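You operate a simulated robot arm through the tools that you are given. There is no shell and no other tool. Be economical: measure what you need, move in short steps, check, and stop when the job is done.

You run a simulated two-armed robot. Do the job below in one go: nothing can be reset, and whatever is moved stays where it is left.

TASK
Put the foam block labelled "59" from the top of the bead table on the bottom shelf of the high rack and the foam block marked "56" on the shelf of the bead table. Put the purple roll from the top of the goods table on top of the green roll there. Open the high rack drawer, fetch the green block and set it in the inside of the high rack drawer and shut the drawer again. Take the white roll and put it on the top of the goods table. Put one of the corner pads from the middle shelf of the high rack on the bottom shelf of the high rack. Do these in any order. Set down upright: foam block.

It is judged by the outcome, as a careful person would: the job done as asked, and still so three seconds after it is handed in. It fails if anything else is knocked over, pushed out of place, dropped, spilled or broken.

THE ROBOT
Two 7-joint arms with fingered hands on one trunk, on a base that drives. Base frame: it is fixed to the floor where the robot stands at the start and does not move with it; the origin is under the middle of the robot, x ahead of it, y to its left, z up; the surface under the hand at the start is at about z = 780. Lengths are in mm, angles in degrees, forces in N, time in s.
The left shoulder is at the start at [40, 146, 1080], the right one opposite. With the tool pointing down near the work surface each hand reaches from about 300 to 720 mm from the robot's upright axis, wherever it stands, measured 20 degrees to its own side. Places, roughly: bottom shelf of the high rack [-4000, -300, 400]; corner pad (8x8x7 cm) [-4100, 0, 1000]; foam block [1000, -250, 750]; green block (8x5x4 cm) [-3900, -500, 1000]; green roll (9x9x5 cm) [-1700, 0, 800]; high rack drawer [-3900, 0, 800]; inside of the high rack drawer [-4000, 0, 800]; purple roll (8x8x6 cm) [-1900, -100, 800]; shelf of the bead table [900, 0, 300]; top of the goods table [-1400, 0, 800]; white roll (8x8x6 cm) [-4000, -600, 400]. Payload 4 kg a hand.
Tool frame (each hand has its own): the origin (TCP) lies between the finger pads and is the grasp point; the fingertips stand 26 mm ahead of it; z points along the fingers, y is the line along which they close. The gripper opens to 148 mm. The gripper's body begins 73 mm behind the TCP. The gripper is a hand of 3 fingers: y runs from the thumb to the fingers, the wrist lies at [0, 0, -224] in the tool frame, and closing takes about 1.5 s.
Orientation is that of the tool frame in the base frame, as a unit quaternion [x, y, z, w]. With the fingers straight down and closing along the base's y, the tool's x points along the base's -x, its y along +y and its z along -z.

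THE INTERFACE
- The arms move only by the tool play_rows. It takes "left_deltas", "right_deltas" or both (then of equal length, played together; a hand with none holds still); each is a list of rows, each a list of 6 numbers: the shift along the tool's x, y, z in units of 100 mm (1.0 is 100 mm), then the turn, a rotation vector about the tool's x, y, z in units of 120 degrees (1.0 is 120 degrees). In form: [[dx, dy, dz, wx, wy, wz], ...]. A call has 1 to 20 rows; each row is the pose to reach, as a shift and turn from the pose commanded when the call began, along the tool's axes at that moment. "left_gripper" and "right_gripper" are, for a hand that has rows, the closure, from 0 (fully open) to 1 (shut), set as the call begins (left out, the last holds). A call with a number of a shift or a turn outside -1 to 1 is refused whole. Each row takes 0.2 s and may step no farther than 50 mm and 8.6 degrees from the row before; otherwise, or with a gripper value out of range, the whole call is refused. A pose out of reach is approached as far as the arm can. The call stops where the force on the tool passes 40 N (or 10 N more than at its start, if that is more) or the arm is blocked; 0.2 s more then pass. Each finger travels about 108 mm/s and halts on what it meets, pressing with about 34 N; the grip force reading is that of the motor and also rises with nothing between the fingers. The clock runs only during rows and for 0.2 s after the last one: add rows that repeat a pose to give the fingers time. It gives the time, the measured TCP pose, the force on the tool (base axes), the opening and the grip force at its end, in the units of the frame above (readings bear some noise), with the torque about the TCP (base axes, N m) and any sound that the robot's microphone picked up.
- Cameras (640 x 400 px; columns grow to the right, rows downward): "scene" is now at [110.4, 5.9, 1320.7]; the picture's right is [0.08, -1.00, 0.00], its down [-0.47, -0.04, -0.88] and it looks along [0.88, 0.07, -0.47] (base axes); focal length 294 px, centre (320, 200). "left" rides on the left gripper at [-68, -39, -90] in its tool frame; the picture's right is [0.50, -0.87, 0.00], its down [0.66, 0.38, -0.65] and it looks along [0.57, 0.33, 0.76] (tool axes); focal length 222 px, centre (320, 200). "right" rides on the right gripper at [68, -39, -90] in its tool frame; the picture's right is [0.50, 0.87, 0.00], its down [-0.66, 0.38, -0.65] and it looks along [-0.57, 0.33, 0.76] (tool axes); focal length 222 px, centre (320, 200). There is no depth. A picture from a camera that has moved, and an enlarged one, comes with that camera's place and axes in the base frame and with its lens.
- camera(camera): a new picture of that camera. No time passes.
- raise_lower(by): slides the trunk up (or, below 0, down) by that many mm; the arms and the scene camera ride with it, the base frame stays. It gives what a move gives, with no picture.
- drive_base(legs): drives the robot by 1 to 6 legs, each [ahead, left, turn to the left] in mm, mm and degrees, along the robot's own axes; the way and the turn of a leg run together, so that a leg with both is an arc; at most 1500 mm and 180 degrees a leg. The arms and the cameras ride along, it lands a little off, and it stops where it bumps. It gives what a move gives.
- set_fingers(finger1, finger2, thumb_bend, hand): sets how far each is bent, from 0 (flat) to 1 (curled in); at 0.3 the hand is open as for a grip, at 0.7 the pads meet at the TCP. One left out holds its place. A second passes; each finger stops where it meets its share of the squeeze, and holds until it gets a number again. A gripper value or a shape takes the hand back. It gives what a move gives, with no picture; readings hold the bend of each and the force on the fingers (four entries, about 0 where the hand has none), thumb and palm.
- grasp_type(shape, hand): the hand has 3 fingers and takes this shape, open, in about a second: jaw (thumb against the fingers, like two jaws); tri (thumb and two fingers); tip (a fingertip pinch); poke (one finger out to press); point (the index stretched); flat (the hand flat); cup (the hand cupped); fist (a fist). The gripper value then closes the fingers along that shape, each until it touches; the sizes above hold for jaw. It gives what a move gives, with no picture.
- aim_head(pan, tilt): turns the head with the scene camera to pan (to the left, within 86 degrees either way) and tilt (down, from -29 to 69), counted from straight ahead of the robot. It gives what a move gives.
- zoom(camera, box): a new picture of the part [left, top, right, bottom] of that camera's present view, enlarged. No time passes.
- finish_job(): hands the job in; it is judged then, once.

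Work in short steps. Places have to be worked out from the pictures, the camera data and where the tool is seen: move nearer, look again, correct. Check each grasp and each placing, and mend what went wrong. You have 207 turns and 194 pictures in all, those below and enlarged ones among them. Open the grippers and draw the arms clear of the work before you hand the job in, unless the task says otherwise; then end with one line.

The tools are called after "Call:" as name(argument=value, ...) on one line, values as JSON. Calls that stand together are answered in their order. play_rows: Moves the arms, as the interface text tells. Its arguments: {"type":"object","properties":{"left_deltas":{"type":"array","items":{"type":"array","items":{"type":"number"}}},"left_gripper":{"type":"number"},"right_deltas":{"type":"array","items":{"type":"array","items":{"type":"number"}}},"right_gripper":{"type":"number"}},"required":[]} The other tools are called the same way: raise_lower (by) slides the trunk up or down; grasp_type (shape, hand) gives the hand a shape; set_fingers (finger1, finger2, thumb_bend, hand) moves the fingers one by one; drive_base (legs) drives the base; aim_head (pan, tilt) turns the head that bears the scene camera; camera (camera) takes a picture; zoom (camera, box) takes an enlarged picture of a part of a camera's view; finish_job () hands the job in.

At the start:

```text
t: 0.0
left_position: [403.8, 202.8, 1116.1]
left_tool_rot: [0.0, 1.0, 0.0, 0.0]
left_ft_force: [0.6, 0.5, 0.7]
left_ft_torque: [0.0, -0.03, 0.0]
left_gripper_width: 148.1
left_gripper_force: 0.1
left_shape: jaw
left_bend: [0.3, 0.3, 0.3]
left_finger forces: [0.0, 0.0, 0.0, 0.1, 0.0, 0.1]
right_position: [390.8, -225.5, 1103.4]
right_tool_rot: [0.001, 1.0, 0.001, 0.0]
right_ft_force: [-0.5, 1.1, 1.2]
right_ft_torque: [0.04, 0.03, -0.02]
right_gripper_width: 148.3
right_gripper_force: 0.1
right_shape: jaw
right_bend: [0.3, 0.3, 0.3]
right_finger forces: [0.0, 0.0, 0.0, 0.0, 0.1, 0.0]
trunk travel left (down, up): [-250.0, 256.0]
robot x, y, heading: [-1.6, 0.6, -0.2]
head pan, tilt: [4.4, 28.2]
```

scene: 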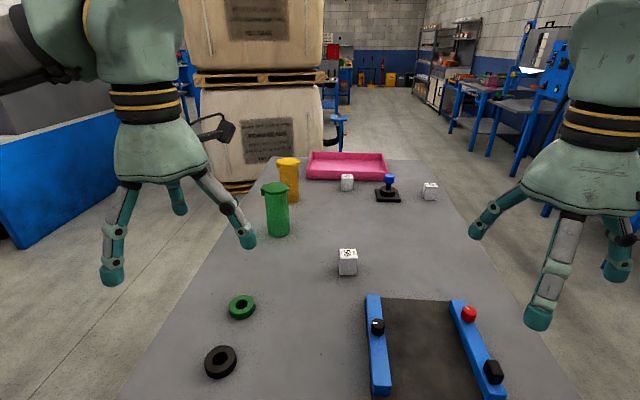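
right: 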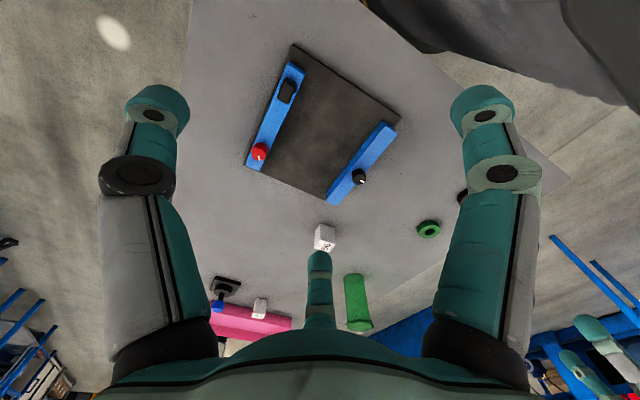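
left: 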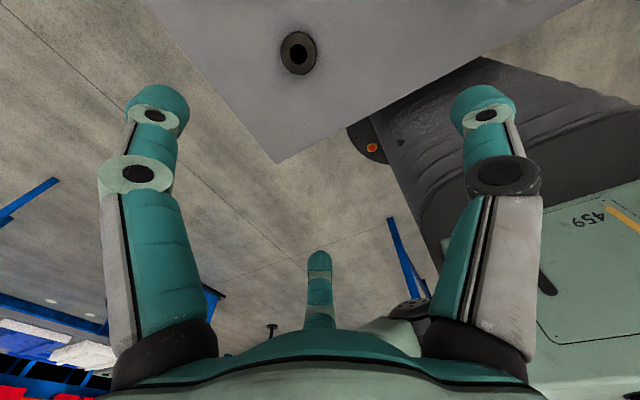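

The bead table lies ahead with several white cubes on it. I zoom in on them to read the labels.

Call:
zoom(camera="scene", box=[300, 150, 460, 290])

Call:
zoom(camera="scene", box=[320, 235, 380, 285])

```text
2.86 times, centred on (380, 220) of scene
camera zoom: at [110.4, 5.9, 1320.7], right [0.08, -1.0, 0.0], down [-0.47, -0.04, -0.88], along [0.88, 0.07, -0.47], focal length 838 px, centre (149, 143)
```

zoom: 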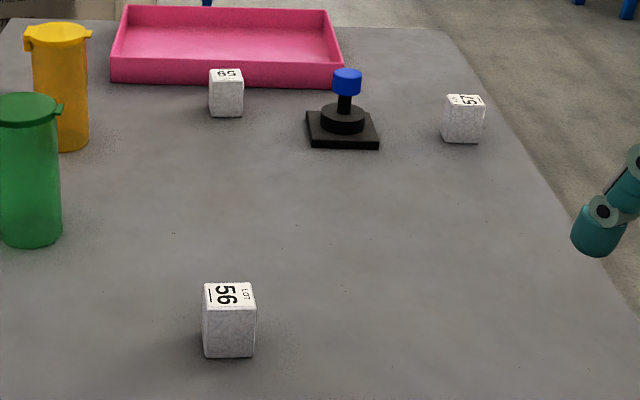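

```text
8.00 times, centred on (350, 260) of scene
camera zoom: at [110.4, 5.9, 1320.7], right [0.08, -1.0, 0.0], down [-0.47, -0.04, -0.88], along [0.88, 0.07, -0.47], focal length 2348 px, centre (80, -280)
```

zoom: 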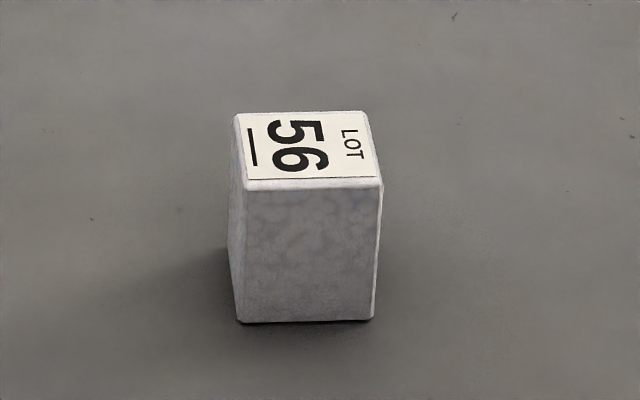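

The near cube reads 56, with its underline at the foot of the digits. I zoom on the two far ones.

Call:
zoom(camera="scene", box=[332, 165, 364, 195])

Call:
zoom(camera="scene", box=[412, 175, 444, 205])

```text
13.33 times, centred on (348, 180) of scene
camera zoom: at [110.4, 5.9, 1320.7], right [0.08, -1.0, 0.0], down [-0.47, -0.04, -0.88], along [0.88, 0.07, -0.47], focal length 3913 px, centre (-53, 467)
```

zoom: 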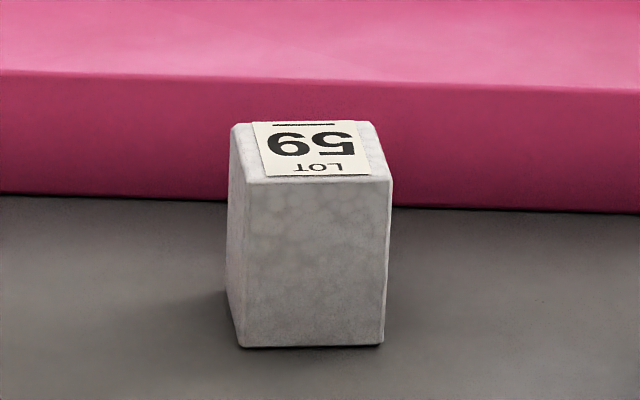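

```text
13.33 times, centred on (428, 190) of scene
camera zoom: at [110.4, 5.9, 1320.7], right [0.08, -1.0, 0.0], down [-0.47, -0.04, -0.88], along [0.88, 0.07, -0.47], focal length 3913 px, centre (-1120, 333)
```

zoom: 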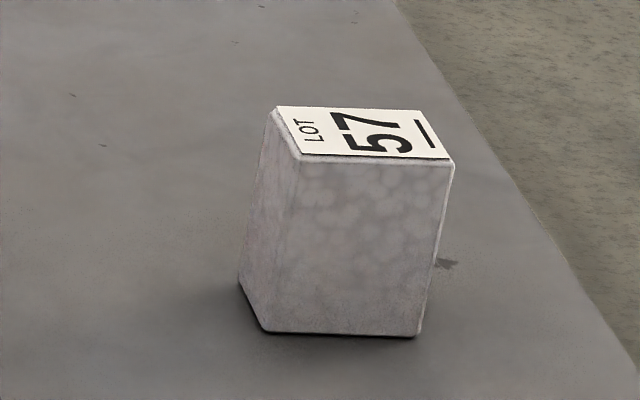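

59 is the one by the pink tray, near (1230,-21), and 56 is near (728,-22). I look down to see the gap between the base and the table's near edge, and to both sides.

Call:
aim_head(pan=0, tilt=69)

Call:
camera(camera="scene")

Call:
aim_head(pan=-80, tilt=25)

Call:
camera(camera="scene")

Call:
aim_head(pan=80, tilt=25)

Call:
camera(camera="scene")

```text
t: 1.1
left_position: [403.2, 203.4, 1113.9]
left_tool_rot: [-0.001, 1.0, 0.0, -0.001]
left_ft_force: [-0.4, -0.1, 0.1]
left_ft_torque: [0.03, 0.0, -0.01]
left_gripper_width: 147.8
left_gripper_force: 0.1
left_shape: jaw
left_bend: [0.3, 0.3, 0.3]
left_finger forces: [0.1, 0.0, 0.0, 0.0, 0.0, 0.0]
right_position: [390.4, -225.5, 1103.4]
right_tool_rot: [0.0, 1.0, 0.0, 0.0]
right_ft_force: [0.4, -0.7, 0.0]
right_ft_torque: [0.02, 0.01, 0.0]
right_gripper_width: 148.1
right_gripper_force: 0.0
right_shape: jaw
right_bend: [0.3, 0.3, 0.3]
right_finger forces: [0.1, 0.0, 0.1, 0.0, 0.1, 0.1]
trunk travel left (down, up): [-250.0, 256.0]
robot x, y, heading: [2.7, 0.2, -0.0]
head pan, tilt: [0.0, 68.8]
```

```text
186 pictures are left
camera scene: at [75.5, -1.0, 1266.4], right [0.0, -1.0, 0.0], down [-0.93, 0.0, -0.36], along [0.36, 0.0, -0.93], focal length 294 px, centre (320, 200)
```

scene: 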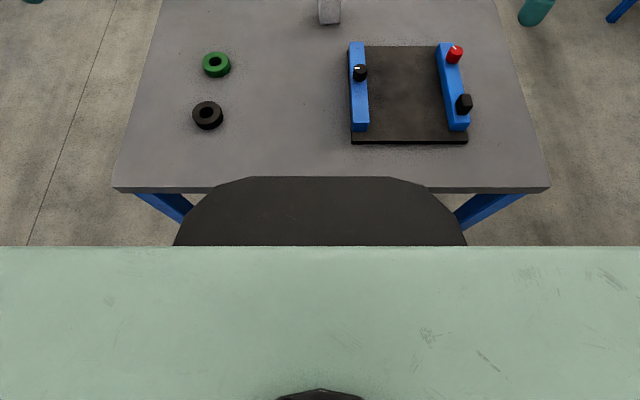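

```text
t: 2.6
left_position: [403.0, 203.6, 1115.1]
left_tool_rot: [0.0, 1.0, 0.0, 0.0]
left_ft_force: [-0.4, 0.5, 0.6]
left_ft_torque: [-0.03, -0.01, -0.01]
left_gripper_width: 147.7
left_gripper_force: 0.2
left_shape: jaw
left_bend: [0.3, 0.3, 0.3]
left_finger forces: [0.1, 0.0, 0.1, 0.1, 0.1, 0.0]
right_position: [391.0, -226.5, 1102.0]
right_tool_rot: [0.0, 1.0, 0.0, 0.001]
right_ft_force: [0.0, 0.7, 0.6]
right_ft_torque: [0.01, -0.02, 0.0]
right_gripper_width: 147.9
right_gripper_force: 0.1
right_shape: jaw
right_bend: [0.3, 0.3, 0.3]
right_finger forces: [0.1, 0.0, 0.0, 0.0, 0.1, 0.0]
trunk travel left (down, up): [-250.0, 256.0]
robot x, y, heading: [-0.2, 1.1, 0.1]
head pan, tilt: [-80.0, 25.0]
```

```text
185 pictures are left
camera scene: at [35.6, -91.7, 1325.8], right [-0.98, -0.17, 0.0], down [-0.07, 0.42, -0.91], along [0.16, -0.89, -0.42], focal length 294 px, centre (320, 200)
```

scene: 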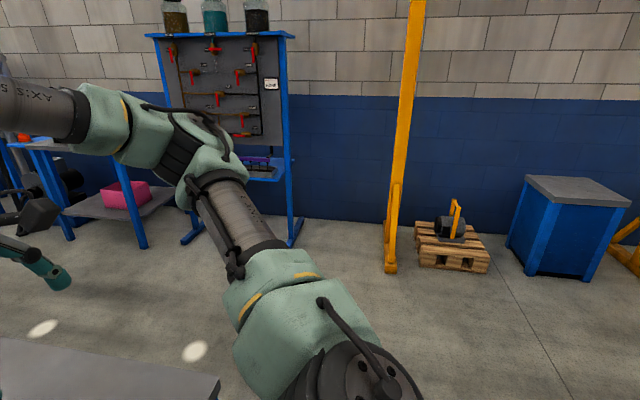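

```text
t: 5.1
left_position: [403.1, 204.5, 1115.7]
left_tool_rot: [0.0, 1.0, 0.0, 0.0]
left_ft_force: [0.5, 0.3, 0.3]
left_ft_torque: [0.02, -0.01, -0.01]
left_gripper_width: 147.8
left_gripper_force: 0.1
left_shape: jaw
left_bend: [0.3, 0.3, 0.3]
left_finger forces: [0.0, 0.1, 0.1, 0.0, 0.0, 0.1]
right_position: [388.8, -225.2, 1102.8]
right_tool_rot: [-0.001, 1.0, -0.001, 0.0]
right_ft_force: [0.6, -1.2, 0.1]
right_ft_torque: [0.0, -0.01, -0.03]
right_gripper_width: 147.6
right_gripper_force: 0.1
right_shape: jaw
right_bend: [0.3, 0.3, 0.3]
right_finger forces: [0.0, 0.0, 0.0, 0.1, 0.1, 0.0]
trunk travel left (down, up): [-250.0, 256.0]
robot x, y, heading: [0.1, 1.2, -0.1]
head pan, tilt: [80.0, 25.0]
```

```text
184 pictures are left
camera scene: at [35.6, 89.7, 1325.9], right [0.98, -0.17, 0.0], down [-0.07, -0.42, -0.91], along [0.16, 0.89, -0.42], focal length 294 px, centre (320, 200)
```

scene: 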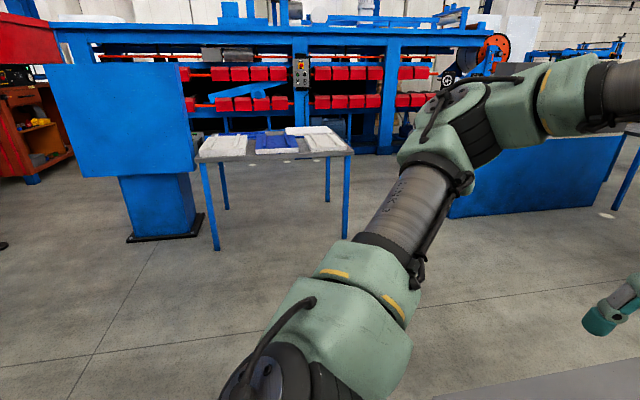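

The table edge is at x≈283, spanning y from -411 to 370. I back off and look at the shelf beneath the table to plan the placing.

Call:
drive_base(legs=[[-500, 0, 0]])

Call:
aim_head(pan=0, tilt=45)

Call:
camera(camera="scene")

```text
t: 8.0
left_position: [-102.4, 202.2, 1116.3]
left_tool_rot: [-0.002, 1.0, -0.001, 0.001]
left_ft_force: [0.6, 0.2, -0.1]
left_ft_torque: [0.02, 0.01, 0.02]
left_gripper_width: 147.9
left_gripper_force: 0.1
left_shape: jaw
left_bend: [0.3, 0.3, 0.3]
left_finger forces: [0.0, 0.0, 0.0, 0.1, 0.1, 0.0]
right_position: [-114.5, -224.2, 1101.9]
right_tool_rot: [-0.001, 1.0, -0.001, 0.0]
right_ft_force: [-0.8, 0.3, 0.2]
right_ft_torque: [0.0, 0.01, -0.02]
right_gripper_width: 147.9
right_gripper_force: 0.1
right_shape: jaw
right_bend: [0.3, 0.3, 0.3]
right_finger forces: [0.0, 0.0, 0.1, 0.0, 0.1, 0.1]
trunk travel left (down, up): [-250.0, 256.0]
robot x, y, heading: [-507.7, 1.0, 0.5]
head pan, tilt: [80.0, 25.0]
```

```text
t: 9.6
left_position: [-102.9, 203.1, 1114.5]
left_tool_rot: [-0.001, 1.0, 0.0, 0.0]
left_ft_force: [0.6, 0.3, 0.7]
left_ft_torque: [-0.02, -0.03, 0.0]
left_gripper_width: 148.1
left_gripper_force: 0.0
left_shape: jaw
left_bend: [0.3, 0.3, 0.3]
left_finger forces: [0.0, 0.1, 0.0, 0.0, 0.0, 0.1]
right_position: [-114.9, -224.0, 1102.9]
right_tool_rot: [-0.002, 1.0, 0.0, 0.0]
right_ft_force: [0.6, -0.4, 0.2]
right_ft_torque: [-0.01, 0.01, 0.0]
right_gripper_width: 147.7
right_gripper_force: 0.1
right_shape: jaw
right_bend: [0.3, 0.3, 0.3]
right_finger forces: [0.0, 0.0, 0.0, 0.0, 0.0, 0.0]
trunk travel left (down, up): [-250.0, 256.0]
robot x, y, heading: [-508.2, -4.0, 0.1]
head pan, tilt: [0.0, 45.0]
```

```text
183 pictures are left
camera scene: at [-405.3, -1.4, 1295.3], right [0.0, -1.0, 0.0], down [-0.71, 0.0, -0.71], along [0.71, 0.0, -0.71], focal length 294 px, centre (320, 200)
```

scene: 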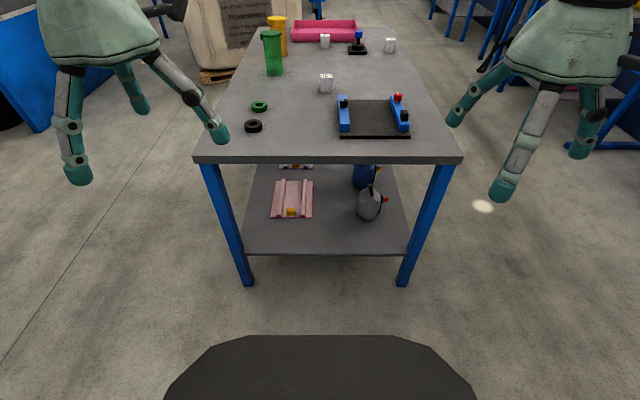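

The shelf's front strip (x≈320–460, z≈280) is free. I plan to hold the block with the hand pitched 45° so that I can set it upright under the top, and I pitch the right hand now.

Call:
play_rows(right_deltas=[[-0.17, 0, 0.17, 0, -0.0625, 0], [-0.34, 0, 0.34, 0, -0.125, 0], [-0.5, 0, 0.5, 0, -0.1875, 0], [-0.67, 0, 0.67, 0, -0.25, 0], [-0.84, 0, 0.84, 0, -0.3125, 0], [-1, 0, 1, 0, -0.375, 0], [-1, 0, 1, 0, -0.375, 0]])

Call:
play_rows(right_deltas=[[-0.25, 0, 0.25, 0, 0, 0], [-0.5, 0, 0.5, 0, 0, 0], [-0.75, 0, 0.75, 0, 0, 0], [-1, 0, 1, 0, 0, 0], [-1, 0, 1, 0, 0, 0]])

Call:
drive_base(legs=[[505, 200, 0]])

Call:
camera(camera="right")

Call:
camera(camera="scene")

```text
t: 11.2
left_position: [-103.3, 204.0, 1114.1]
left_tool_rot: [-0.001, 1.0, 0.0, 0.001]
left_ft_force: [-0.3, 0.1, -0.2]
left_ft_torque: [0.0, -0.03, 0.03]
left_gripper_width: 147.7
left_gripper_force: 0.1
left_shape: jaw
left_bend: [0.3, 0.3, 0.3]
left_finger forces: [0.0, 0.0, 0.0, 0.1, 0.0, 0.0]
right_position: [-15.1, -224.9, 1003.3]
right_tool_rot: [-0.002, 0.924, 0.001, 0.383]
right_ft_force: [0.6, -0.3, -0.1]
right_ft_torque: [0.0, 0.0, 0.0]
right_gripper_width: 148.2
right_gripper_force: 0.1
right_shape: jaw
right_bend: [0.3, 0.3, 0.3]
right_finger forces: [0.1, 0.0, 0.0, 0.1, 0.1, 0.0]
trunk travel left (down, up): [-250.0, 256.0]
robot x, y, heading: [-508.1, 1.7, 0.1]
head pan, tilt: [0.0, 45.0]
```

```text
t: 12.4
left_position: [-103.4, 202.5, 1114.9]
left_tool_rot: [-0.002, 1.0, 0.0, -0.001]
left_ft_force: [-0.6, -0.6, -0.7]
left_ft_torque: [0.0, 0.0, -0.03]
left_gripper_width: 147.9
left_gripper_force: 0.0
left_shape: jaw
left_bend: [0.3, 0.3, 0.3]
left_finger forces: [0.0, 0.0, 0.0, 0.1, 0.0, 0.0]
right_position: [125.9, -225.9, 1003.3]
right_tool_rot: [-0.001, 0.924, 0.001, 0.383]
right_ft_force: [-1.1, 0.2, 0.5]
right_ft_torque: [-0.01, -0.03, 0.02]
right_gripper_width: 148.1
right_gripper_force: 0.0
right_shape: jaw
right_bend: [0.3, 0.3, 0.3]
right_finger forces: [0.0, 0.0, 0.0, 0.0, 0.1, 0.0]
trunk travel left (down, up): [-250.0, 256.0]
robot x, y, heading: [-504.7, 0.3, -0.1]
head pan, tilt: [0.0, 45.0]
```

```text
t: 15.5
left_position: [401.5, 404.0, 1115.1]
left_tool_rot: [-0.001, 1.0, 0.0, -0.001]
left_ft_force: [0.2, 0.2, -0.6]
left_ft_torque: [0.04, 0.02, 0.0]
left_gripper_width: 147.9
left_gripper_force: 0.1
left_shape: jaw
left_bend: [0.3, 0.3, 0.3]
left_finger forces: [0.0, 0.0, 0.0, 0.0, 0.0, 0.1]
right_position: [628.9, -23.5, 1001.7]
right_tool_rot: [0.0, 0.924, 0.0, 0.382]
right_ft_force: [-0.3, 0.2, -0.8]
right_ft_torque: [0.0, 0.0, 0.01]
right_gripper_width: 148.2
right_gripper_force: 0.1
right_shape: jaw
right_bend: [0.3, 0.3, 0.3]
right_finger forces: [0.0, 0.0, 0.0, 0.1, 0.1, 0.0]
trunk travel left (down, up): [-250.0, 256.0]
robot x, y, heading: [0.5, 204.4, -0.0]
head pan, tilt: [0.0, 45.0]
```

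```text
182 pictures are left
camera right: at [518.6, -64.5, 1017.6], right [-0.35, 0.87, -0.35], down [0.0, 0.38, 0.93], along [0.94, 0.33, -0.14], focal length 222 px, centre (320, 200)
```

right: 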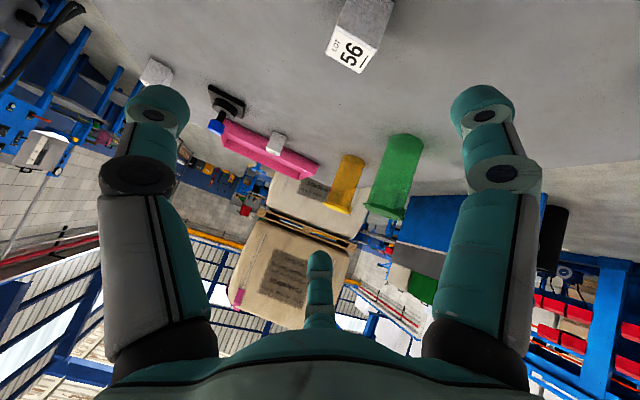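

```text
181 pictures are left
camera scene: at [99.2, 201.1, 1295.3], right [0.0, -1.0, 0.0], down [-0.71, 0.0, -0.71], along [0.71, 0.0, -0.71], focal length 294 px, centre (320, 200)
```

scene: 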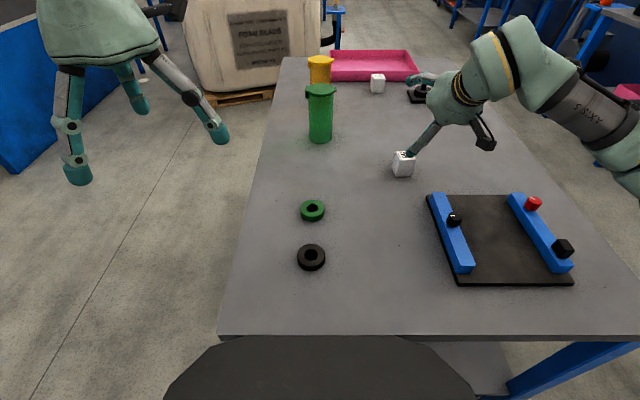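

From both views the 56 block centre is about (725,-22). I move the hand 96 mm ahead and lower the trunk to straddle it.

Call:
play_rows(right_deltas=[[-0.23, 0, 0.23, 0, 0, 0], [-0.46, 0, 0.46, 0, 0, 0], [-0.68, 0, 0.68, 0, 0, 0], [-0.68, 0, 0.68, 0, 0, 0]])

Call:
raise_lower(by=-130)

Call:
camera(camera="right")

Call:
camera(camera="scene")

```text
t: 16.5
left_position: [401.6, 405.6, 1115.4]
left_tool_rot: [0.0, 1.0, 0.0, 0.0]
left_ft_force: [-0.2, 0.0, -0.2]
left_ft_torque: [0.01, 0.0, -0.03]
left_gripper_width: 148.2
left_gripper_force: 0.0
left_shape: jaw
left_bend: [0.3, 0.3, 0.3]
left_finger forces: [0.0, 0.0, 0.1, 0.1, 0.0, 0.0]
right_position: [727.4, -24.8, 1003.7]
right_tool_rot: [0.0, 0.924, 0.0, 0.383]
right_ft_force: [-0.6, -0.1, -0.1]
right_ft_torque: [-0.01, -0.01, 0.0]
right_gripper_width: 148.0
right_gripper_force: 0.0
right_shape: jaw
right_bend: [0.3, 0.3, 0.3]
right_finger forces: [0.0, 0.0, 0.1, 0.1, 0.0, 0.0]
trunk travel left (down, up): [-250.0, 256.0]
robot x, y, heading: [-1.4, 201.0, 0.1]
head pan, tilt: [0.0, 45.0]
```

```text
t: 18.1
left_position: [401.7, 404.8, 984.0]
left_tool_rot: [0.0, 1.0, 0.0, 0.0]
left_ft_force: [-0.3, -0.2, 0.4]
left_ft_torque: [0.04, 0.01, -0.01]
left_gripper_width: 148.0
left_gripper_force: 0.0
left_shape: jaw
left_bend: [0.3, 0.3, 0.3]
left_finger forces: [0.0, 0.0, 0.0, 0.0, 0.0, 0.0]
right_position: [727.6, -24.6, 871.9]
right_tool_rot: [0.0, 0.924, 0.0, 0.383]
right_ft_force: [1.2, -0.3, -0.5]
right_ft_torque: [-0.01, 0.01, -0.01]
right_gripper_width: 147.6
right_gripper_force: 0.2
right_shape: jaw
right_bend: [0.3, 0.3, 0.3]
right_finger forces: [0.1, 0.1, 0.0, 0.0, 0.1, 0.0]
trunk travel left (down, up): [-120.0, 386.0]
robot x, y, heading: [-3.9, 202.8, -0.2]
head pan, tilt: [0.0, 45.0]
```

```text
180 pictures are left
camera right: at [615.2, -64.8, 887.6], right [-0.35, 0.87, -0.35], down [0.0, 0.38, 0.93], along [0.94, 0.33, -0.13], focal length 222 px, centre (320, 200)
```

right: 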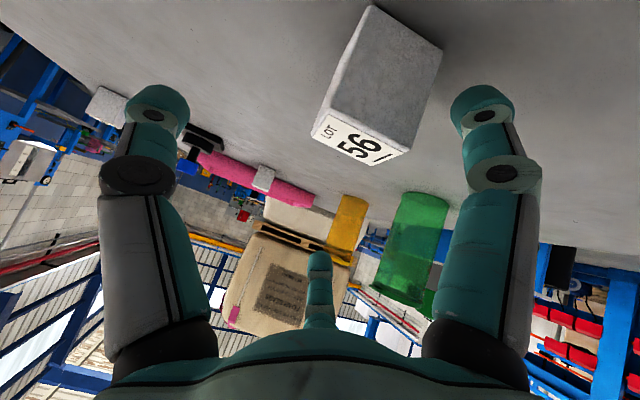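

```text
179 pictures are left
camera scene: at [99.0, 201.1, 1164.8], right [0.0, -1.0, 0.0], down [-0.71, 0.0, -0.71], along [0.71, 0.0, -0.71], focal length 294 px, centre (320, 200)
```

scene: 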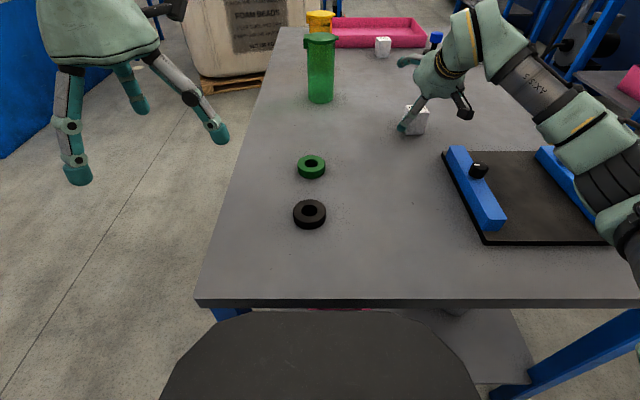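

The block's top centre is about (720,-20), well between the fingers. I lower 59 mm with the arm (force-guarded), shift 4 mm left, and close.

Call:
play_rows(right_deltas=[[0.1, 0.04, 0.1, 0, 0, 0], [0.2, 0.04, 0.2, 0, 0, 0], [0.3, 0.04, 0.3, 0, 0, 0], [0.36, 0.04, 0.36, 0, 0, 0], [0.42, 0.04, 0.4, 0, 0, 0], [0.42, 0.04, 0.4, 0, 0, 0]])

Call:
play_rows(right_deltas=[[0, 0, 0, 0, 0, 0], [0, 0, 0, 0, 0, 0], [0, 0, 0, 0, 0, 0], [0, 0, 0, 0, 0, 0], [0, 0, 0, 0, 0, 0], [0, 0, 0, 0, 0, 0], [0, 0, 0, 0, 0, 0]], right_gripper=1)

Call:
camera(camera="right")

```text
t: 19.3
left_position: [398.5, 405.4, 984.8]
left_tool_rot: [-0.001, 1.0, -0.001, 0.001]
left_ft_force: [1.2, 0.2, -0.6]
left_ft_torque: [0.0, -0.01, 0.03]
left_gripper_width: 147.9
left_gripper_force: 0.1
left_shape: jaw
left_bend: [0.3, 0.3, 0.3]
left_finger forces: [0.0, 0.0, 0.0, 0.0, 0.1, 0.1]
right_position: [726.7, -19.7, 832.3]
right_tool_rot: [0.0, 0.918, 0.004, 0.397]
right_ft_force: [-4.8, 0.9, 29.0]
right_ft_torque: [1.35, 0.51, 0.21]
right_gripper_width: 145.3
right_gripper_force: 0.0
right_shape: jaw
right_bend: [0.4, 0.3, 0.3]
right_finger forces: [28.5, 0.0, 0.0, 0.0, 0.0, 0.0]
trunk travel left (down, up): [-120.0, 386.0]
robot x, y, heading: [-1.5, 200.7, -0.0]
head pan, tilt: [0.0, 45.0]
stopped in row 6 (right hand): the force on the tool passed its limit at 41 N (the readings are from after the stop); the commanded pose is now the measured one
```

```text
t: 20.9
left_position: [402.9, 404.1, 984.4]
left_tool_rot: [0.0, 1.0, 0.0, 0.0]
left_ft_force: [0.0, 0.8, -1.3]
left_ft_torque: [-0.02, -0.04, -0.01]
left_gripper_width: 148.2
left_gripper_force: 0.1
left_shape: jaw
left_bend: [0.3, 0.3, 0.3]
left_finger forces: [0.0, 0.0, 0.1, 0.1, 0.0, 0.0]
right_position: [728.5, -20.6, 820.7]
right_tool_rot: [0.0, 0.922, 0.003, 0.388]
right_ft_force: [-0.4, 0.7, 0.3]
right_ft_torque: [-0.01, -0.02, -0.04]
right_gripper_width: 0.4
right_gripper_force: 34.0
right_shape: jaw
right_bend: [0.85, 0.7, 0.61]
right_finger forces: [26.2, 16.6, 0.1, 0.0, 1.3, 0.1]
trunk travel left (down, up): [-120.0, 386.0]
robot x, y, heading: [-1.7, 205.1, 0.0]
head pan, tilt: [0.0, 45.0]
```

```text
178 pictures are left
camera right: at [616.0, -61.1, 835.1], right [-0.35, 0.87, -0.35], down [-0.01, 0.37, 0.93], along [0.94, 0.33, -0.12], focal length 222 px, centre (320, 200)
```

right: 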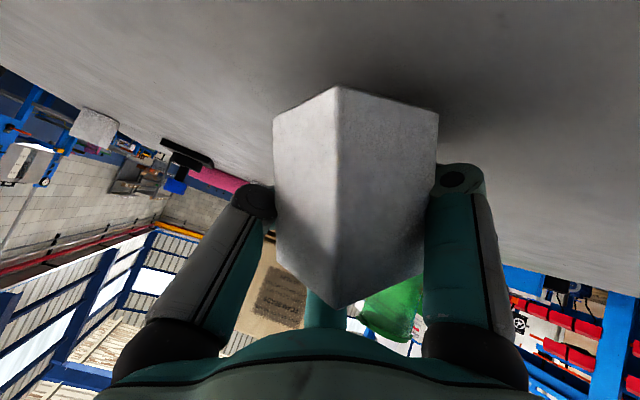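

The lower finger seems to have touched the table, and the closed grip reads odd. I look from the head camera at how the fingers lie about the block.

Call:
zoom(camera="scene", box=[360, 60, 520, 160])

```text
4.00 times, centred on (440, 110) of scene
camera zoom: at [99.1, 200.9, 1164.7], right [0.0, -1.0, 0.0], down [-0.71, 0.0, -0.71], along [0.71, 0.0, -0.71], focal length 1174 px, centre (-160, 560)
```

zoom: 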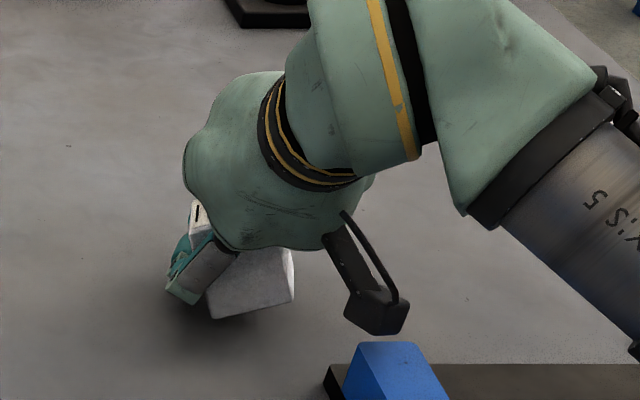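

The block was yawed and only half held. I open, rise clear, and try the fingertip-pinch shape to see its geometry.

Call:
play_rows(right_deltas=[[0, 0, 0, 0, 0, 0], [0, 0, 0, 0, 0, 0], [0, 0, 0, 0, 0, 0], [0, 0, 0, 0, 0, 0], [0, 0, 0, 0, 0, 0], [0, 0, 0, 0, 0, 0], [0, 0, 0, 0, 0, 0]], right_gripper=0)

Call:
play_rows(right_deltas=[[-0.25, 0, -0.25, 0, 0, 0], [-0.5, 0, -0.5, 0, 0, 0], [-0.75, 0, -0.75, 0, 0, 0], [-1, 0, -1, 0, 0, 0], [-1, 0, -1, 0, 0, 0]])

Call:
grasp_type(hand="right", shape="tip")

Call:
camera(camera="right")

Call:
camera(camera="scene")

```text
t: 22.5
left_position: [398.9, 404.5, 985.1]
left_tool_rot: [0.0, 1.0, 0.0, 0.0]
left_ft_force: [0.3, -0.9, 0.0]
left_ft_torque: [-0.01, -0.02, 0.0]
left_gripper_width: 147.7
left_gripper_force: 0.0
left_shape: jaw
left_bend: [0.3, 0.3, 0.3]
left_finger forces: [0.0, 0.1, 0.0, 0.0, 0.1, 0.0]
right_position: [726.8, -20.9, 827.2]
right_tool_rot: [0.0, 0.92, 0.003, 0.393]
right_ft_force: [-0.3, -7.2, 24.7]
right_ft_torque: [0.19, 0.01, 0.0]
right_gripper_width: 117.5
right_gripper_force: 0.1
right_shape: jaw
right_bend: [0.49, 0.3, 0.3]
right_finger forces: [24.4, 0.1, 0.1, 0.1, 0.0, 0.0]
trunk travel left (down, up): [-120.0, 386.0]
robot x, y, heading: [-0.2, 201.5, -0.1]
head pan, tilt: [0.0, 45.0]
```

```text
t: 23.7
left_position: [401.4, 403.6, 983.9]
left_tool_rot: [0.0, 1.0, 0.0, -0.001]
left_ft_force: [-1.1, 0.3, 0.3]
left_ft_torque: [0.01, 0.05, 0.01]
left_gripper_width: 147.9
left_gripper_force: 0.1
left_shape: jaw
left_bend: [0.3, 0.3, 0.3]
left_finger forces: [0.0, 0.0, 0.0, 0.0, 0.1, 0.1]
right_position: [726.0, -21.6, 962.9]
right_tool_rot: [0.0, 0.922, 0.003, 0.387]
right_ft_force: [0.2, 0.3, 0.0]
right_ft_torque: [0.02, 0.0, -0.03]
right_gripper_width: 148.1
right_gripper_force: 0.0
right_shape: jaw
right_bend: [0.3, 0.3, 0.3]
right_finger forces: [0.0, 0.0, 0.0, 0.0, 0.1, 0.0]
trunk travel left (down, up): [-120.0, 386.0]
robot x, y, heading: [-1.3, 200.1, 0.0]
head pan, tilt: [0.0, 45.0]
```

```text
t: 24.6
left_position: [400.8, 406.1, 985.2]
left_tool_rot: [0.0, 1.0, 0.0, 0.0]
left_ft_force: [0.4, 0.3, -0.3]
left_ft_torque: [0.0, -0.01, 0.03]
left_gripper_width: 147.9
left_gripper_force: 0.1
left_shape: jaw
left_bend: [0.3, 0.3, 0.3]
left_finger forces: [0.1, 0.0, 0.0, 0.0, 0.0, 0.1]
right_position: [726.5, -20.6, 963.3]
right_tool_rot: [0.0, 0.922, 0.002, 0.388]
right_ft_force: [-0.4, -0.7, -0.1]
right_ft_torque: [0.01, -0.01, -0.01]
right_gripper_width: 148.0
right_gripper_force: 0.1
right_shape: tip
right_bend: [0.3, 0.3, 0.3]
right_finger forces: [0.0, 0.0, 0.0, 0.1, 0.0, 0.0]
trunk travel left (down, up): [-120.0, 386.0]
robot x, y, heading: [-0.6, 202.6, 0.2]
head pan, tilt: [0.0, 45.0]
```

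```text
176 pictures are left
camera right: at [614.7, -62.3, 977.7], right [-0.35, 0.87, -0.35], down [-0.01, 0.37, 0.93], along [0.94, 0.33, -0.12], focal length 222 px, centre (320, 200)
```

right: 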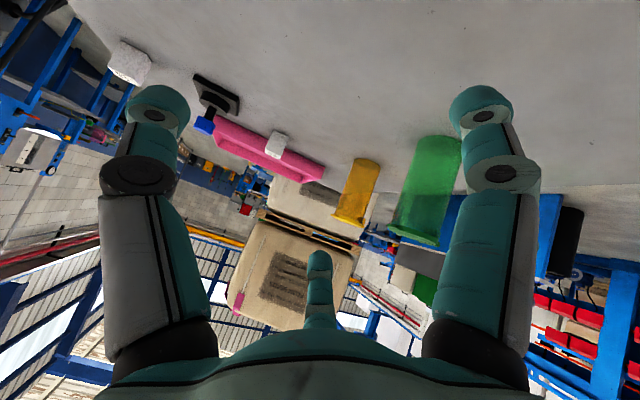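

```text
175 pictures are left
camera scene: at [99.1, 201.1, 1164.8], right [0.0, -1.0, 0.0], down [-0.71, 0.0, -0.71], along [0.71, 0.0, -0.71], focal length 294 px, centre (320, 200)
```

scene: 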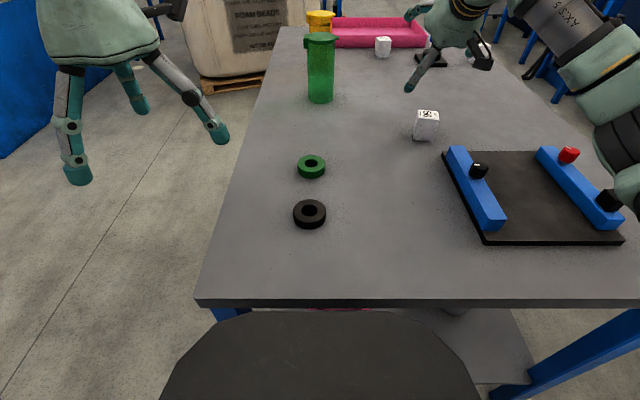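

All shapes keep the fingers as a 120° tripod: thumb at tool -y, finger1 at +x, finger2 at -x. I will grip from above instead, and zoom to see how the block lies now.

Call:
zoom(camera="scene", box=[400, 100, 450, 150])

```text
8.00 times, centred on (425, 125) of scene
camera zoom: at [99.1, 201.1, 1164.8], right [0.0, -1.0, 0.0], down [-0.71, 0.0, -0.71], along [0.71, 0.0, -0.71], focal length 2348 px, centre (-520, 800)
```

zoom: 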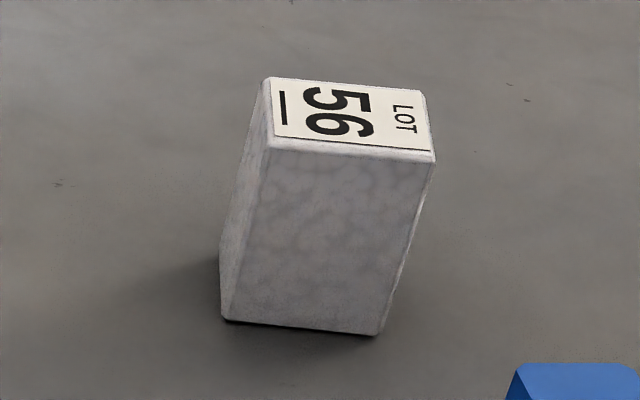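

The 56 block is now centred at about (698,-40), yawed by about -10°. I look straight down to learn how close the base is to the table.

Call:
aim_head(pan=0, tilt=69)

Call:
camera(camera="scene")

```text
t: 25.5
left_position: [401.7, 404.6, 984.3]
left_tool_rot: [0.0, 1.0, 0.001, 0.0]
left_ft_force: [-0.4, 0.4, -0.3]
left_ft_torque: [-0.01, 0.0, 0.03]
left_gripper_width: 148.0
left_gripper_force: 0.0
left_shape: jaw
left_bend: [0.3, 0.3, 0.3]
left_finger forces: [0.1, 0.1, 0.1, 0.0, 0.0, 0.0]
right_position: [726.6, -21.8, 965.6]
right_tool_rot: [0.001, 0.922, 0.002, 0.388]
right_ft_force: [1.0, -0.6, 0.4]
right_ft_torque: [-0.03, 0.0, -0.02]
right_gripper_width: 148.0
right_gripper_force: 0.0
right_shape: tip
right_bend: [0.3, 0.3, 0.3]
right_finger forces: [0.0, 0.0, 0.1, 0.0, 0.1, 0.1]
trunk travel left (down, up): [-120.0, 386.0]
robot x, y, heading: [0.0, 204.0, -0.0]
head pan, tilt: [0.0, 68.8]
```

```text
173 pictures are left
camera scene: at [73.7, 201.1, 1136.0], right [0.0, -1.0, 0.0], down [-0.93, 0.0, -0.36], along [0.36, 0.0, -0.93], focal length 294 px, centre (320, 200)
```

scene: 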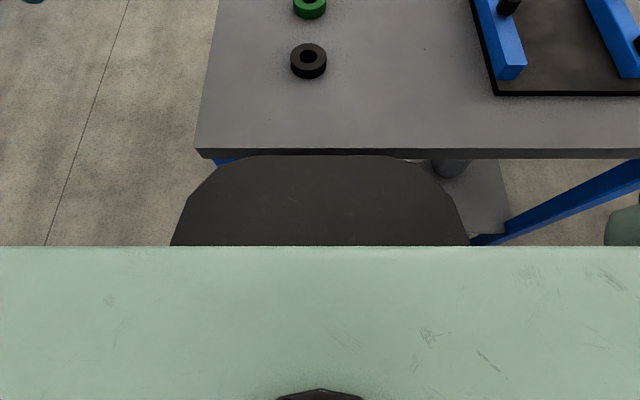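

The base is within a centimetre or so of the table edge, so I will not go further ahead. I turn the hand to 15° from straight down above the block at (698,-40) and yaw it -10° to match.

Call:
play_rows(right_deltas=[[0.16, -0.05, 0.06, 0, 0.064, 0], [0.33, -0.1, 0.12, 0, 0.128, 0], [0.5, -0.15, 0.18, 0, 0.192, 0], [0.66, -0.19, 0.25, 0, 0.256, 0], [0.66, -0.19, 0.25, 0, 0.256, 0]])

Call:
grasp_type(hand="right", shape="tri")

Call:
aim_head(pan=-12, tilt=35)

Call:
camera(camera="scene")

Call:
camera(camera="right")

```text
t: 26.7
left_position: [401.2, 404.6, 985.2]
left_tool_rot: [0.0, 1.0, 0.0, 0.0]
left_ft_force: [0.1, -0.8, -0.6]
left_ft_torque: [0.04, -0.02, 0.02]
left_gripper_width: 148.0
left_gripper_force: 0.2
left_shape: jaw
left_bend: [0.3, 0.3, 0.3]
left_finger forces: [0.0, 0.1, 0.1, 0.1, 0.0, 0.1]
right_position: [696.7, -41.4, 899.8]
right_tool_rot: [-0.001, 0.992, 0.002, 0.13]
right_ft_force: [0.2, -0.9, -0.1]
right_ft_torque: [0.0, 0.03, 0.0]
right_gripper_width: 147.9
right_gripper_force: 0.2
right_shape: tip
right_bend: [0.3, 0.3, 0.3]
right_finger forces: [0.1, 0.0, 0.0, 0.1, 0.1, 0.0]
trunk travel left (down, up): [-120.0, 386.0]
robot x, y, heading: [0.4, 202.2, 0.0]
head pan, tilt: [0.0, 68.8]
```

```text
t: 27.6
left_position: [401.0, 406.1, 984.6]
left_tool_rot: [0.0, 1.0, -0.001, 0.001]
left_ft_force: [0.9, 0.1, -0.1]
left_ft_torque: [-0.03, -0.03, 0.0]
left_gripper_width: 148.0
left_gripper_force: 0.1
left_shape: jaw
left_bend: [0.3, 0.3, 0.3]
left_finger forces: [0.0, 0.0, 0.0, 0.0, 0.0, 0.1]
right_position: [697.5, -40.8, 898.3]
right_tool_rot: [0.0, 0.991, 0.002, 0.13]
right_ft_force: [-0.6, -0.7, 0.8]
right_ft_torque: [-0.02, -0.02, 0.01]
right_gripper_width: 147.9
right_gripper_force: 0.1
right_shape: tri
right_bend: [0.3, 0.3, 0.3]
right_finger forces: [0.0, 0.1, 0.0, 0.1, 0.0, 0.1]
trunk travel left (down, up): [-120.0, 386.0]
robot x, y, heading: [-6.6, 200.6, 0.0]
head pan, tilt: [0.0, 68.8]
```

```text
t: 28.6
left_position: [400.6, 404.9, 984.3]
left_tool_rot: [0.0, 1.0, 0.0, 0.0]
left_ft_force: [0.5, -0.3, -0.1]
left_ft_torque: [-0.01, 0.01, 0.02]
left_gripper_width: 147.8
left_gripper_force: 0.1
left_shape: jaw
left_bend: [0.3, 0.3, 0.3]
left_finger forces: [0.1, 0.0, 0.0, 0.1, 0.0, 0.0]
right_position: [697.3, -40.2, 900.6]
right_tool_rot: [0.0, 0.992, 0.003, 0.13]
right_ft_force: [-0.4, -1.0, 0.3]
right_ft_torque: [-0.02, -0.03, -0.01]
right_gripper_width: 147.9
right_gripper_force: 0.0
right_shape: tri
right_bend: [0.3, 0.3, 0.3]
right_finger forces: [0.0, 0.0, 0.0, 0.1, 0.1, 0.1]
trunk travel left (down, up): [-120.0, 386.0]
robot x, y, heading: [-1.3, 204.7, 0.0]
head pan, tilt: [-12.0, 35.0]
```

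```text
172 pictures are left
camera scene: at [103.8, 182.8, 1179.5], right [-0.21, -0.98, 0.0], down [-0.56, 0.12, -0.82], along [0.8, -0.17, -0.57], focal length 294 px, centre (320, 200)
```

scene: 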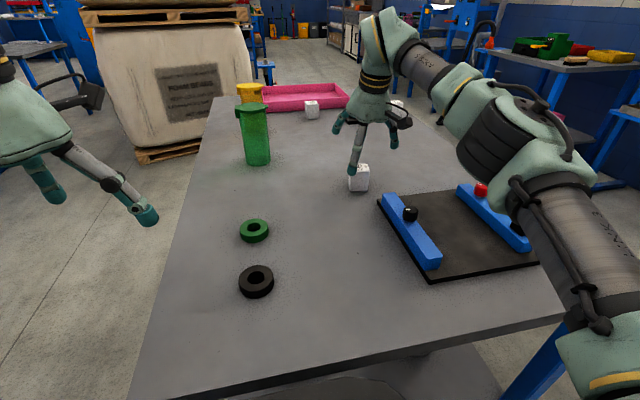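

```text
171 pictures are left
camera right: at [609.2, -80.5, 968.0], right [-0.48, 0.87, -0.13], down [0.46, 0.38, 0.8], along [0.74, 0.33, -0.58], focal length 222 px, centre (320, 200)
```

right: 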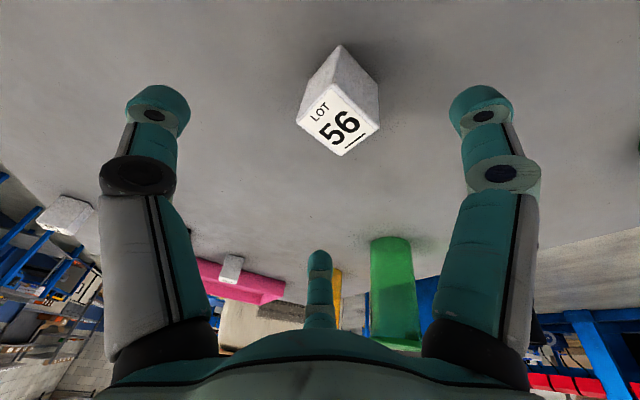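

The block's top centre is about (694,-40). I pre-bend the fingers to narrow the opening, yaw 10°, lower to z≈828, and close.

Call:
set_fingers(hand="right", finger1=0.45, finger2=0.45, thumb_bend=0.45)

Call:
play_rows(right_deltas=[[0.08, 0, 0.2, 0, 0, 0.04], [0.14, 0, 0.4, 0, 0, 0.083], [0.2, 0, 0.55, 0, 0, 0.083], [0.22, 0, 0.69, 0, 0, 0.083], [0.22, 0, 0.69, 0, 0, 0.083]])

Call:
camera(camera="right")

Call:
zoom(camera="scene", box=[310, 100, 430, 200])

```text
t: 29.6
left_position: [401.5, 405.3, 984.6]
left_tool_rot: [0.0, 1.0, 0.0, -0.001]
left_ft_force: [0.5, 0.1, 0.4]
left_ft_torque: [0.02, 0.04, 0.01]
left_gripper_width: 148.1
left_gripper_force: 0.0
left_shape: jaw
left_bend: [0.3, 0.3, 0.3]
left_finger forces: [0.0, 0.0, 0.0, 0.0, 0.0, 0.0]
right_position: [697.1, -40.1, 899.5]
right_tool_rot: [0.0, 0.991, 0.002, 0.13]
right_ft_force: [-0.2, 0.3, -0.7]
right_ft_torque: [0.0, 0.01, -0.02]
right_gripper_width: 79.0
right_gripper_force: 0.1
right_shape: fingers
right_bend: [0.45, 0.45, 0.45]
right_finger forces: [0.0, 0.1, 0.0, 0.0, 0.1, 0.0]
trunk travel left (down, up): [-120.0, 386.0]
robot x, y, heading: [-1.2, 200.4, 0.0]
head pan, tilt: [-12.0, 35.0]
```

```text
t: 30.8
left_position: [401.5, 405.8, 983.9]
left_tool_rot: [0.0, 1.0, 0.0, 0.0]
left_ft_force: [-0.2, 0.7, -0.1]
left_ft_torque: [0.01, 0.0, -0.03]
left_gripper_width: 147.9
left_gripper_force: 0.0
left_shape: jaw
left_bend: [0.3, 0.3, 0.3]
left_finger forces: [0.1, 0.0, 0.1, 0.0, 0.0, 0.0]
right_position: [694.8, -39.6, 825.6]
right_tool_rot: [0.087, 0.988, 0.014, 0.129]
right_ft_force: [0.3, -0.6, 0.2]
right_ft_torque: [0.0, -0.01, 0.01]
right_gripper_width: 79.3
right_gripper_force: 0.1
right_shape: fingers
right_bend: [0.45, 0.45, 0.45]
right_finger forces: [0.0, 0.1, 0.0, 0.0, 0.1, 0.1]
trunk travel left (down, up): [-120.0, 386.0]
robot x, y, heading: [-2.7, 199.8, 0.0]
head pan, tilt: [-12.0, 35.0]
```

```text
170 pictures are left
camera right: at [600.6, -67.9, 893.1], right [-0.33, 0.94, -0.08], down [0.52, 0.26, 0.82], along [0.79, 0.23, -0.57], focal length 222 px, centre (320, 200)
```

right: 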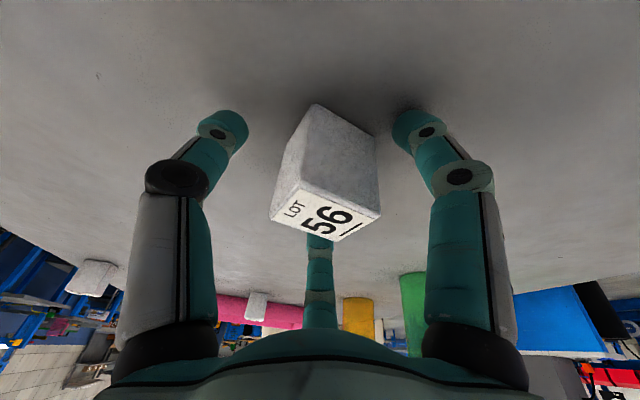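

```text
4.00 times, centred on (370, 150) of scene
camera zoom: at [103.7, 182.8, 1179.6], right [-0.21, -0.98, 0.0], down [-0.56, 0.12, -0.82], along [0.8, -0.17, -0.57], focal length 1174 px, centre (120, 400)
```

zoom: 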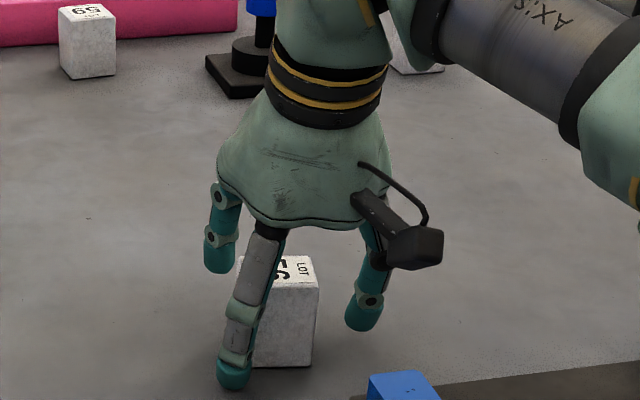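

The block sits centred in the tripod. I close the fingers.

Call:
grasp_type(hand="left", shape="tri")

Call:
set_fingers(hand="right", finger1=0.75, finger2=0.75, thumb_bend=0.75)

Call:
camera(camera="right")

Call:
zoom(camera="scene", box=[310, 100, 430, 200])

```text
t: 31.7
left_position: [401.5, 404.8, 984.4]
left_tool_rot: [0.0, 1.0, 0.001, 0.0]
left_ft_force: [0.2, 0.1, 0.1]
left_ft_torque: [-0.01, 0.0, -0.02]
left_gripper_width: 147.8
left_gripper_force: 0.2
left_shape: tri
left_bend: [0.3, 0.3, 0.3]
left_finger forces: [0.0, 0.0, 0.0, 0.0, 0.0, 0.0]
right_position: [695.0, -39.4, 826.0]
right_tool_rot: [0.086, 0.988, 0.013, 0.129]
right_ft_force: [0.0, 0.5, -0.5]
right_ft_torque: [-0.03, -0.01, 0.0]
right_gripper_width: 79.1
right_gripper_force: 0.0
right_shape: fingers
right_bend: [0.45, 0.45, 0.45]
right_finger forces: [0.0, 0.0, 0.0, 0.0, 0.1, 0.1]
trunk travel left (down, up): [-120.0, 386.0]
robot x, y, heading: [-2.8, 198.9, 0.0]
head pan, tilt: [-12.0, 35.0]
```

```text
t: 32.7
left_position: [401.9, 405.1, 984.5]
left_tool_rot: [0.0, 1.0, 0.0, -0.001]
left_ft_force: [1.1, -0.5, 0.3]
left_ft_torque: [-0.02, 0.04, -0.02]
left_gripper_width: 147.8
left_gripper_force: 0.0
left_shape: tri
left_bend: [0.3, 0.3, 0.3]
left_finger forces: [0.1, 0.0, 0.1, 0.0, 0.1, 0.1]
right_position: [694.3, -39.7, 826.1]
right_tool_rot: [0.086, 0.988, 0.014, 0.13]
right_ft_force: [0.3, -0.9, 1.1]
right_ft_torque: [0.02, 0.0, 0.03]
right_gripper_width: 34.9
right_gripper_force: 18.8
right_shape: fingers
right_bend: [0.55, 0.6, 0.66]
right_finger forces: [12.4, 10.4, 0.0, 0.0, 15.1, 0.0]
trunk travel left (down, up): [-120.0, 386.0]
robot x, y, heading: [-2.6, 202.3, 0.1]
head pan, tilt: [-12.0, 35.0]
```

```text
168 pictures are left
camera right: at [600.7, -68.0, 893.5], right [-0.33, 0.94, -0.08], down [0.52, 0.26, 0.82], along [0.79, 0.23, -0.57], focal length 222 px, centre (320, 200)
```

right: 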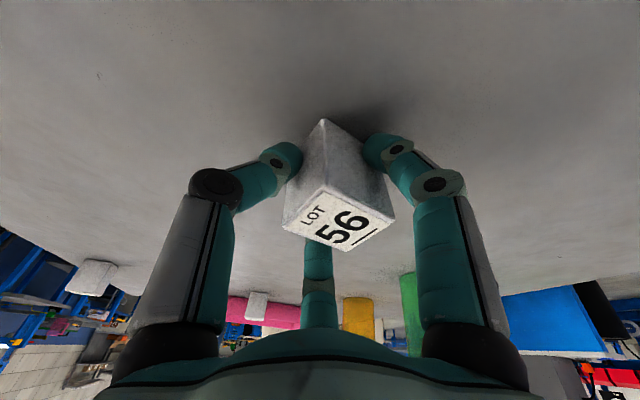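

```text
4.00 times, centred on (370, 150) of scene
camera zoom: at [103.7, 182.8, 1179.6], right [-0.21, -0.98, 0.0], down [-0.56, 0.12, -0.82], along [0.8, -0.17, -0.57], focal length 1174 px, centre (120, 400)
```

zoom: 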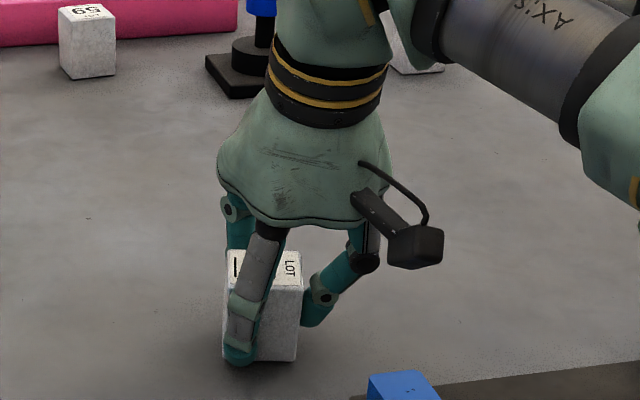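

The tripod holds with 10–15 N on each finger. I lift by the trunk and check.

Call:
raise_lower(by=130)

Call:
zoom(camera="scene", box=[310, 100, 430, 200])

```text
t: 34.3
left_position: [401.8, 404.9, 1114.4]
left_tool_rot: [0.001, 1.0, 0.001, -0.002]
left_ft_force: [-0.3, -0.4, -0.1]
left_ft_torque: [0.04, -0.03, -0.02]
left_gripper_width: 147.9
left_gripper_force: 0.1
left_shape: tri
left_bend: [0.3, 0.3, 0.3]
left_finger forces: [0.0, 0.0, 0.0, 0.0, 0.0, 0.0]
right_position: [695.2, -39.8, 956.7]
right_tool_rot: [0.085, 0.988, 0.014, 0.129]
right_ft_force: [-0.1, 0.3, -0.6]
right_ft_torque: [-0.02, -0.01, 0.01]
right_gripper_width: 34.9
right_gripper_force: 18.9
right_shape: fingers
right_bend: [0.55, 0.6, 0.66]
right_finger forces: [12.3, 10.1, 0.1, 0.0, 14.9, 0.0]
trunk travel left (down, up): [-250.0, 256.0]
robot x, y, heading: [1.5, 204.6, 0.1]
head pan, tilt: [-12.0, 35.0]
```

```text
4.00 times, centred on (370, 150) of scene
camera zoom: at [104.1, 182.8, 1310.0], right [-0.21, -0.98, 0.0], down [-0.56, 0.12, -0.82], along [0.8, -0.17, -0.57], focal length 1174 px, centre (120, 400)
```

zoom: 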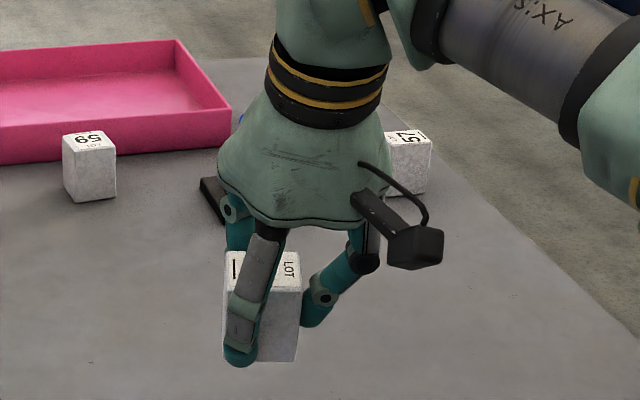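

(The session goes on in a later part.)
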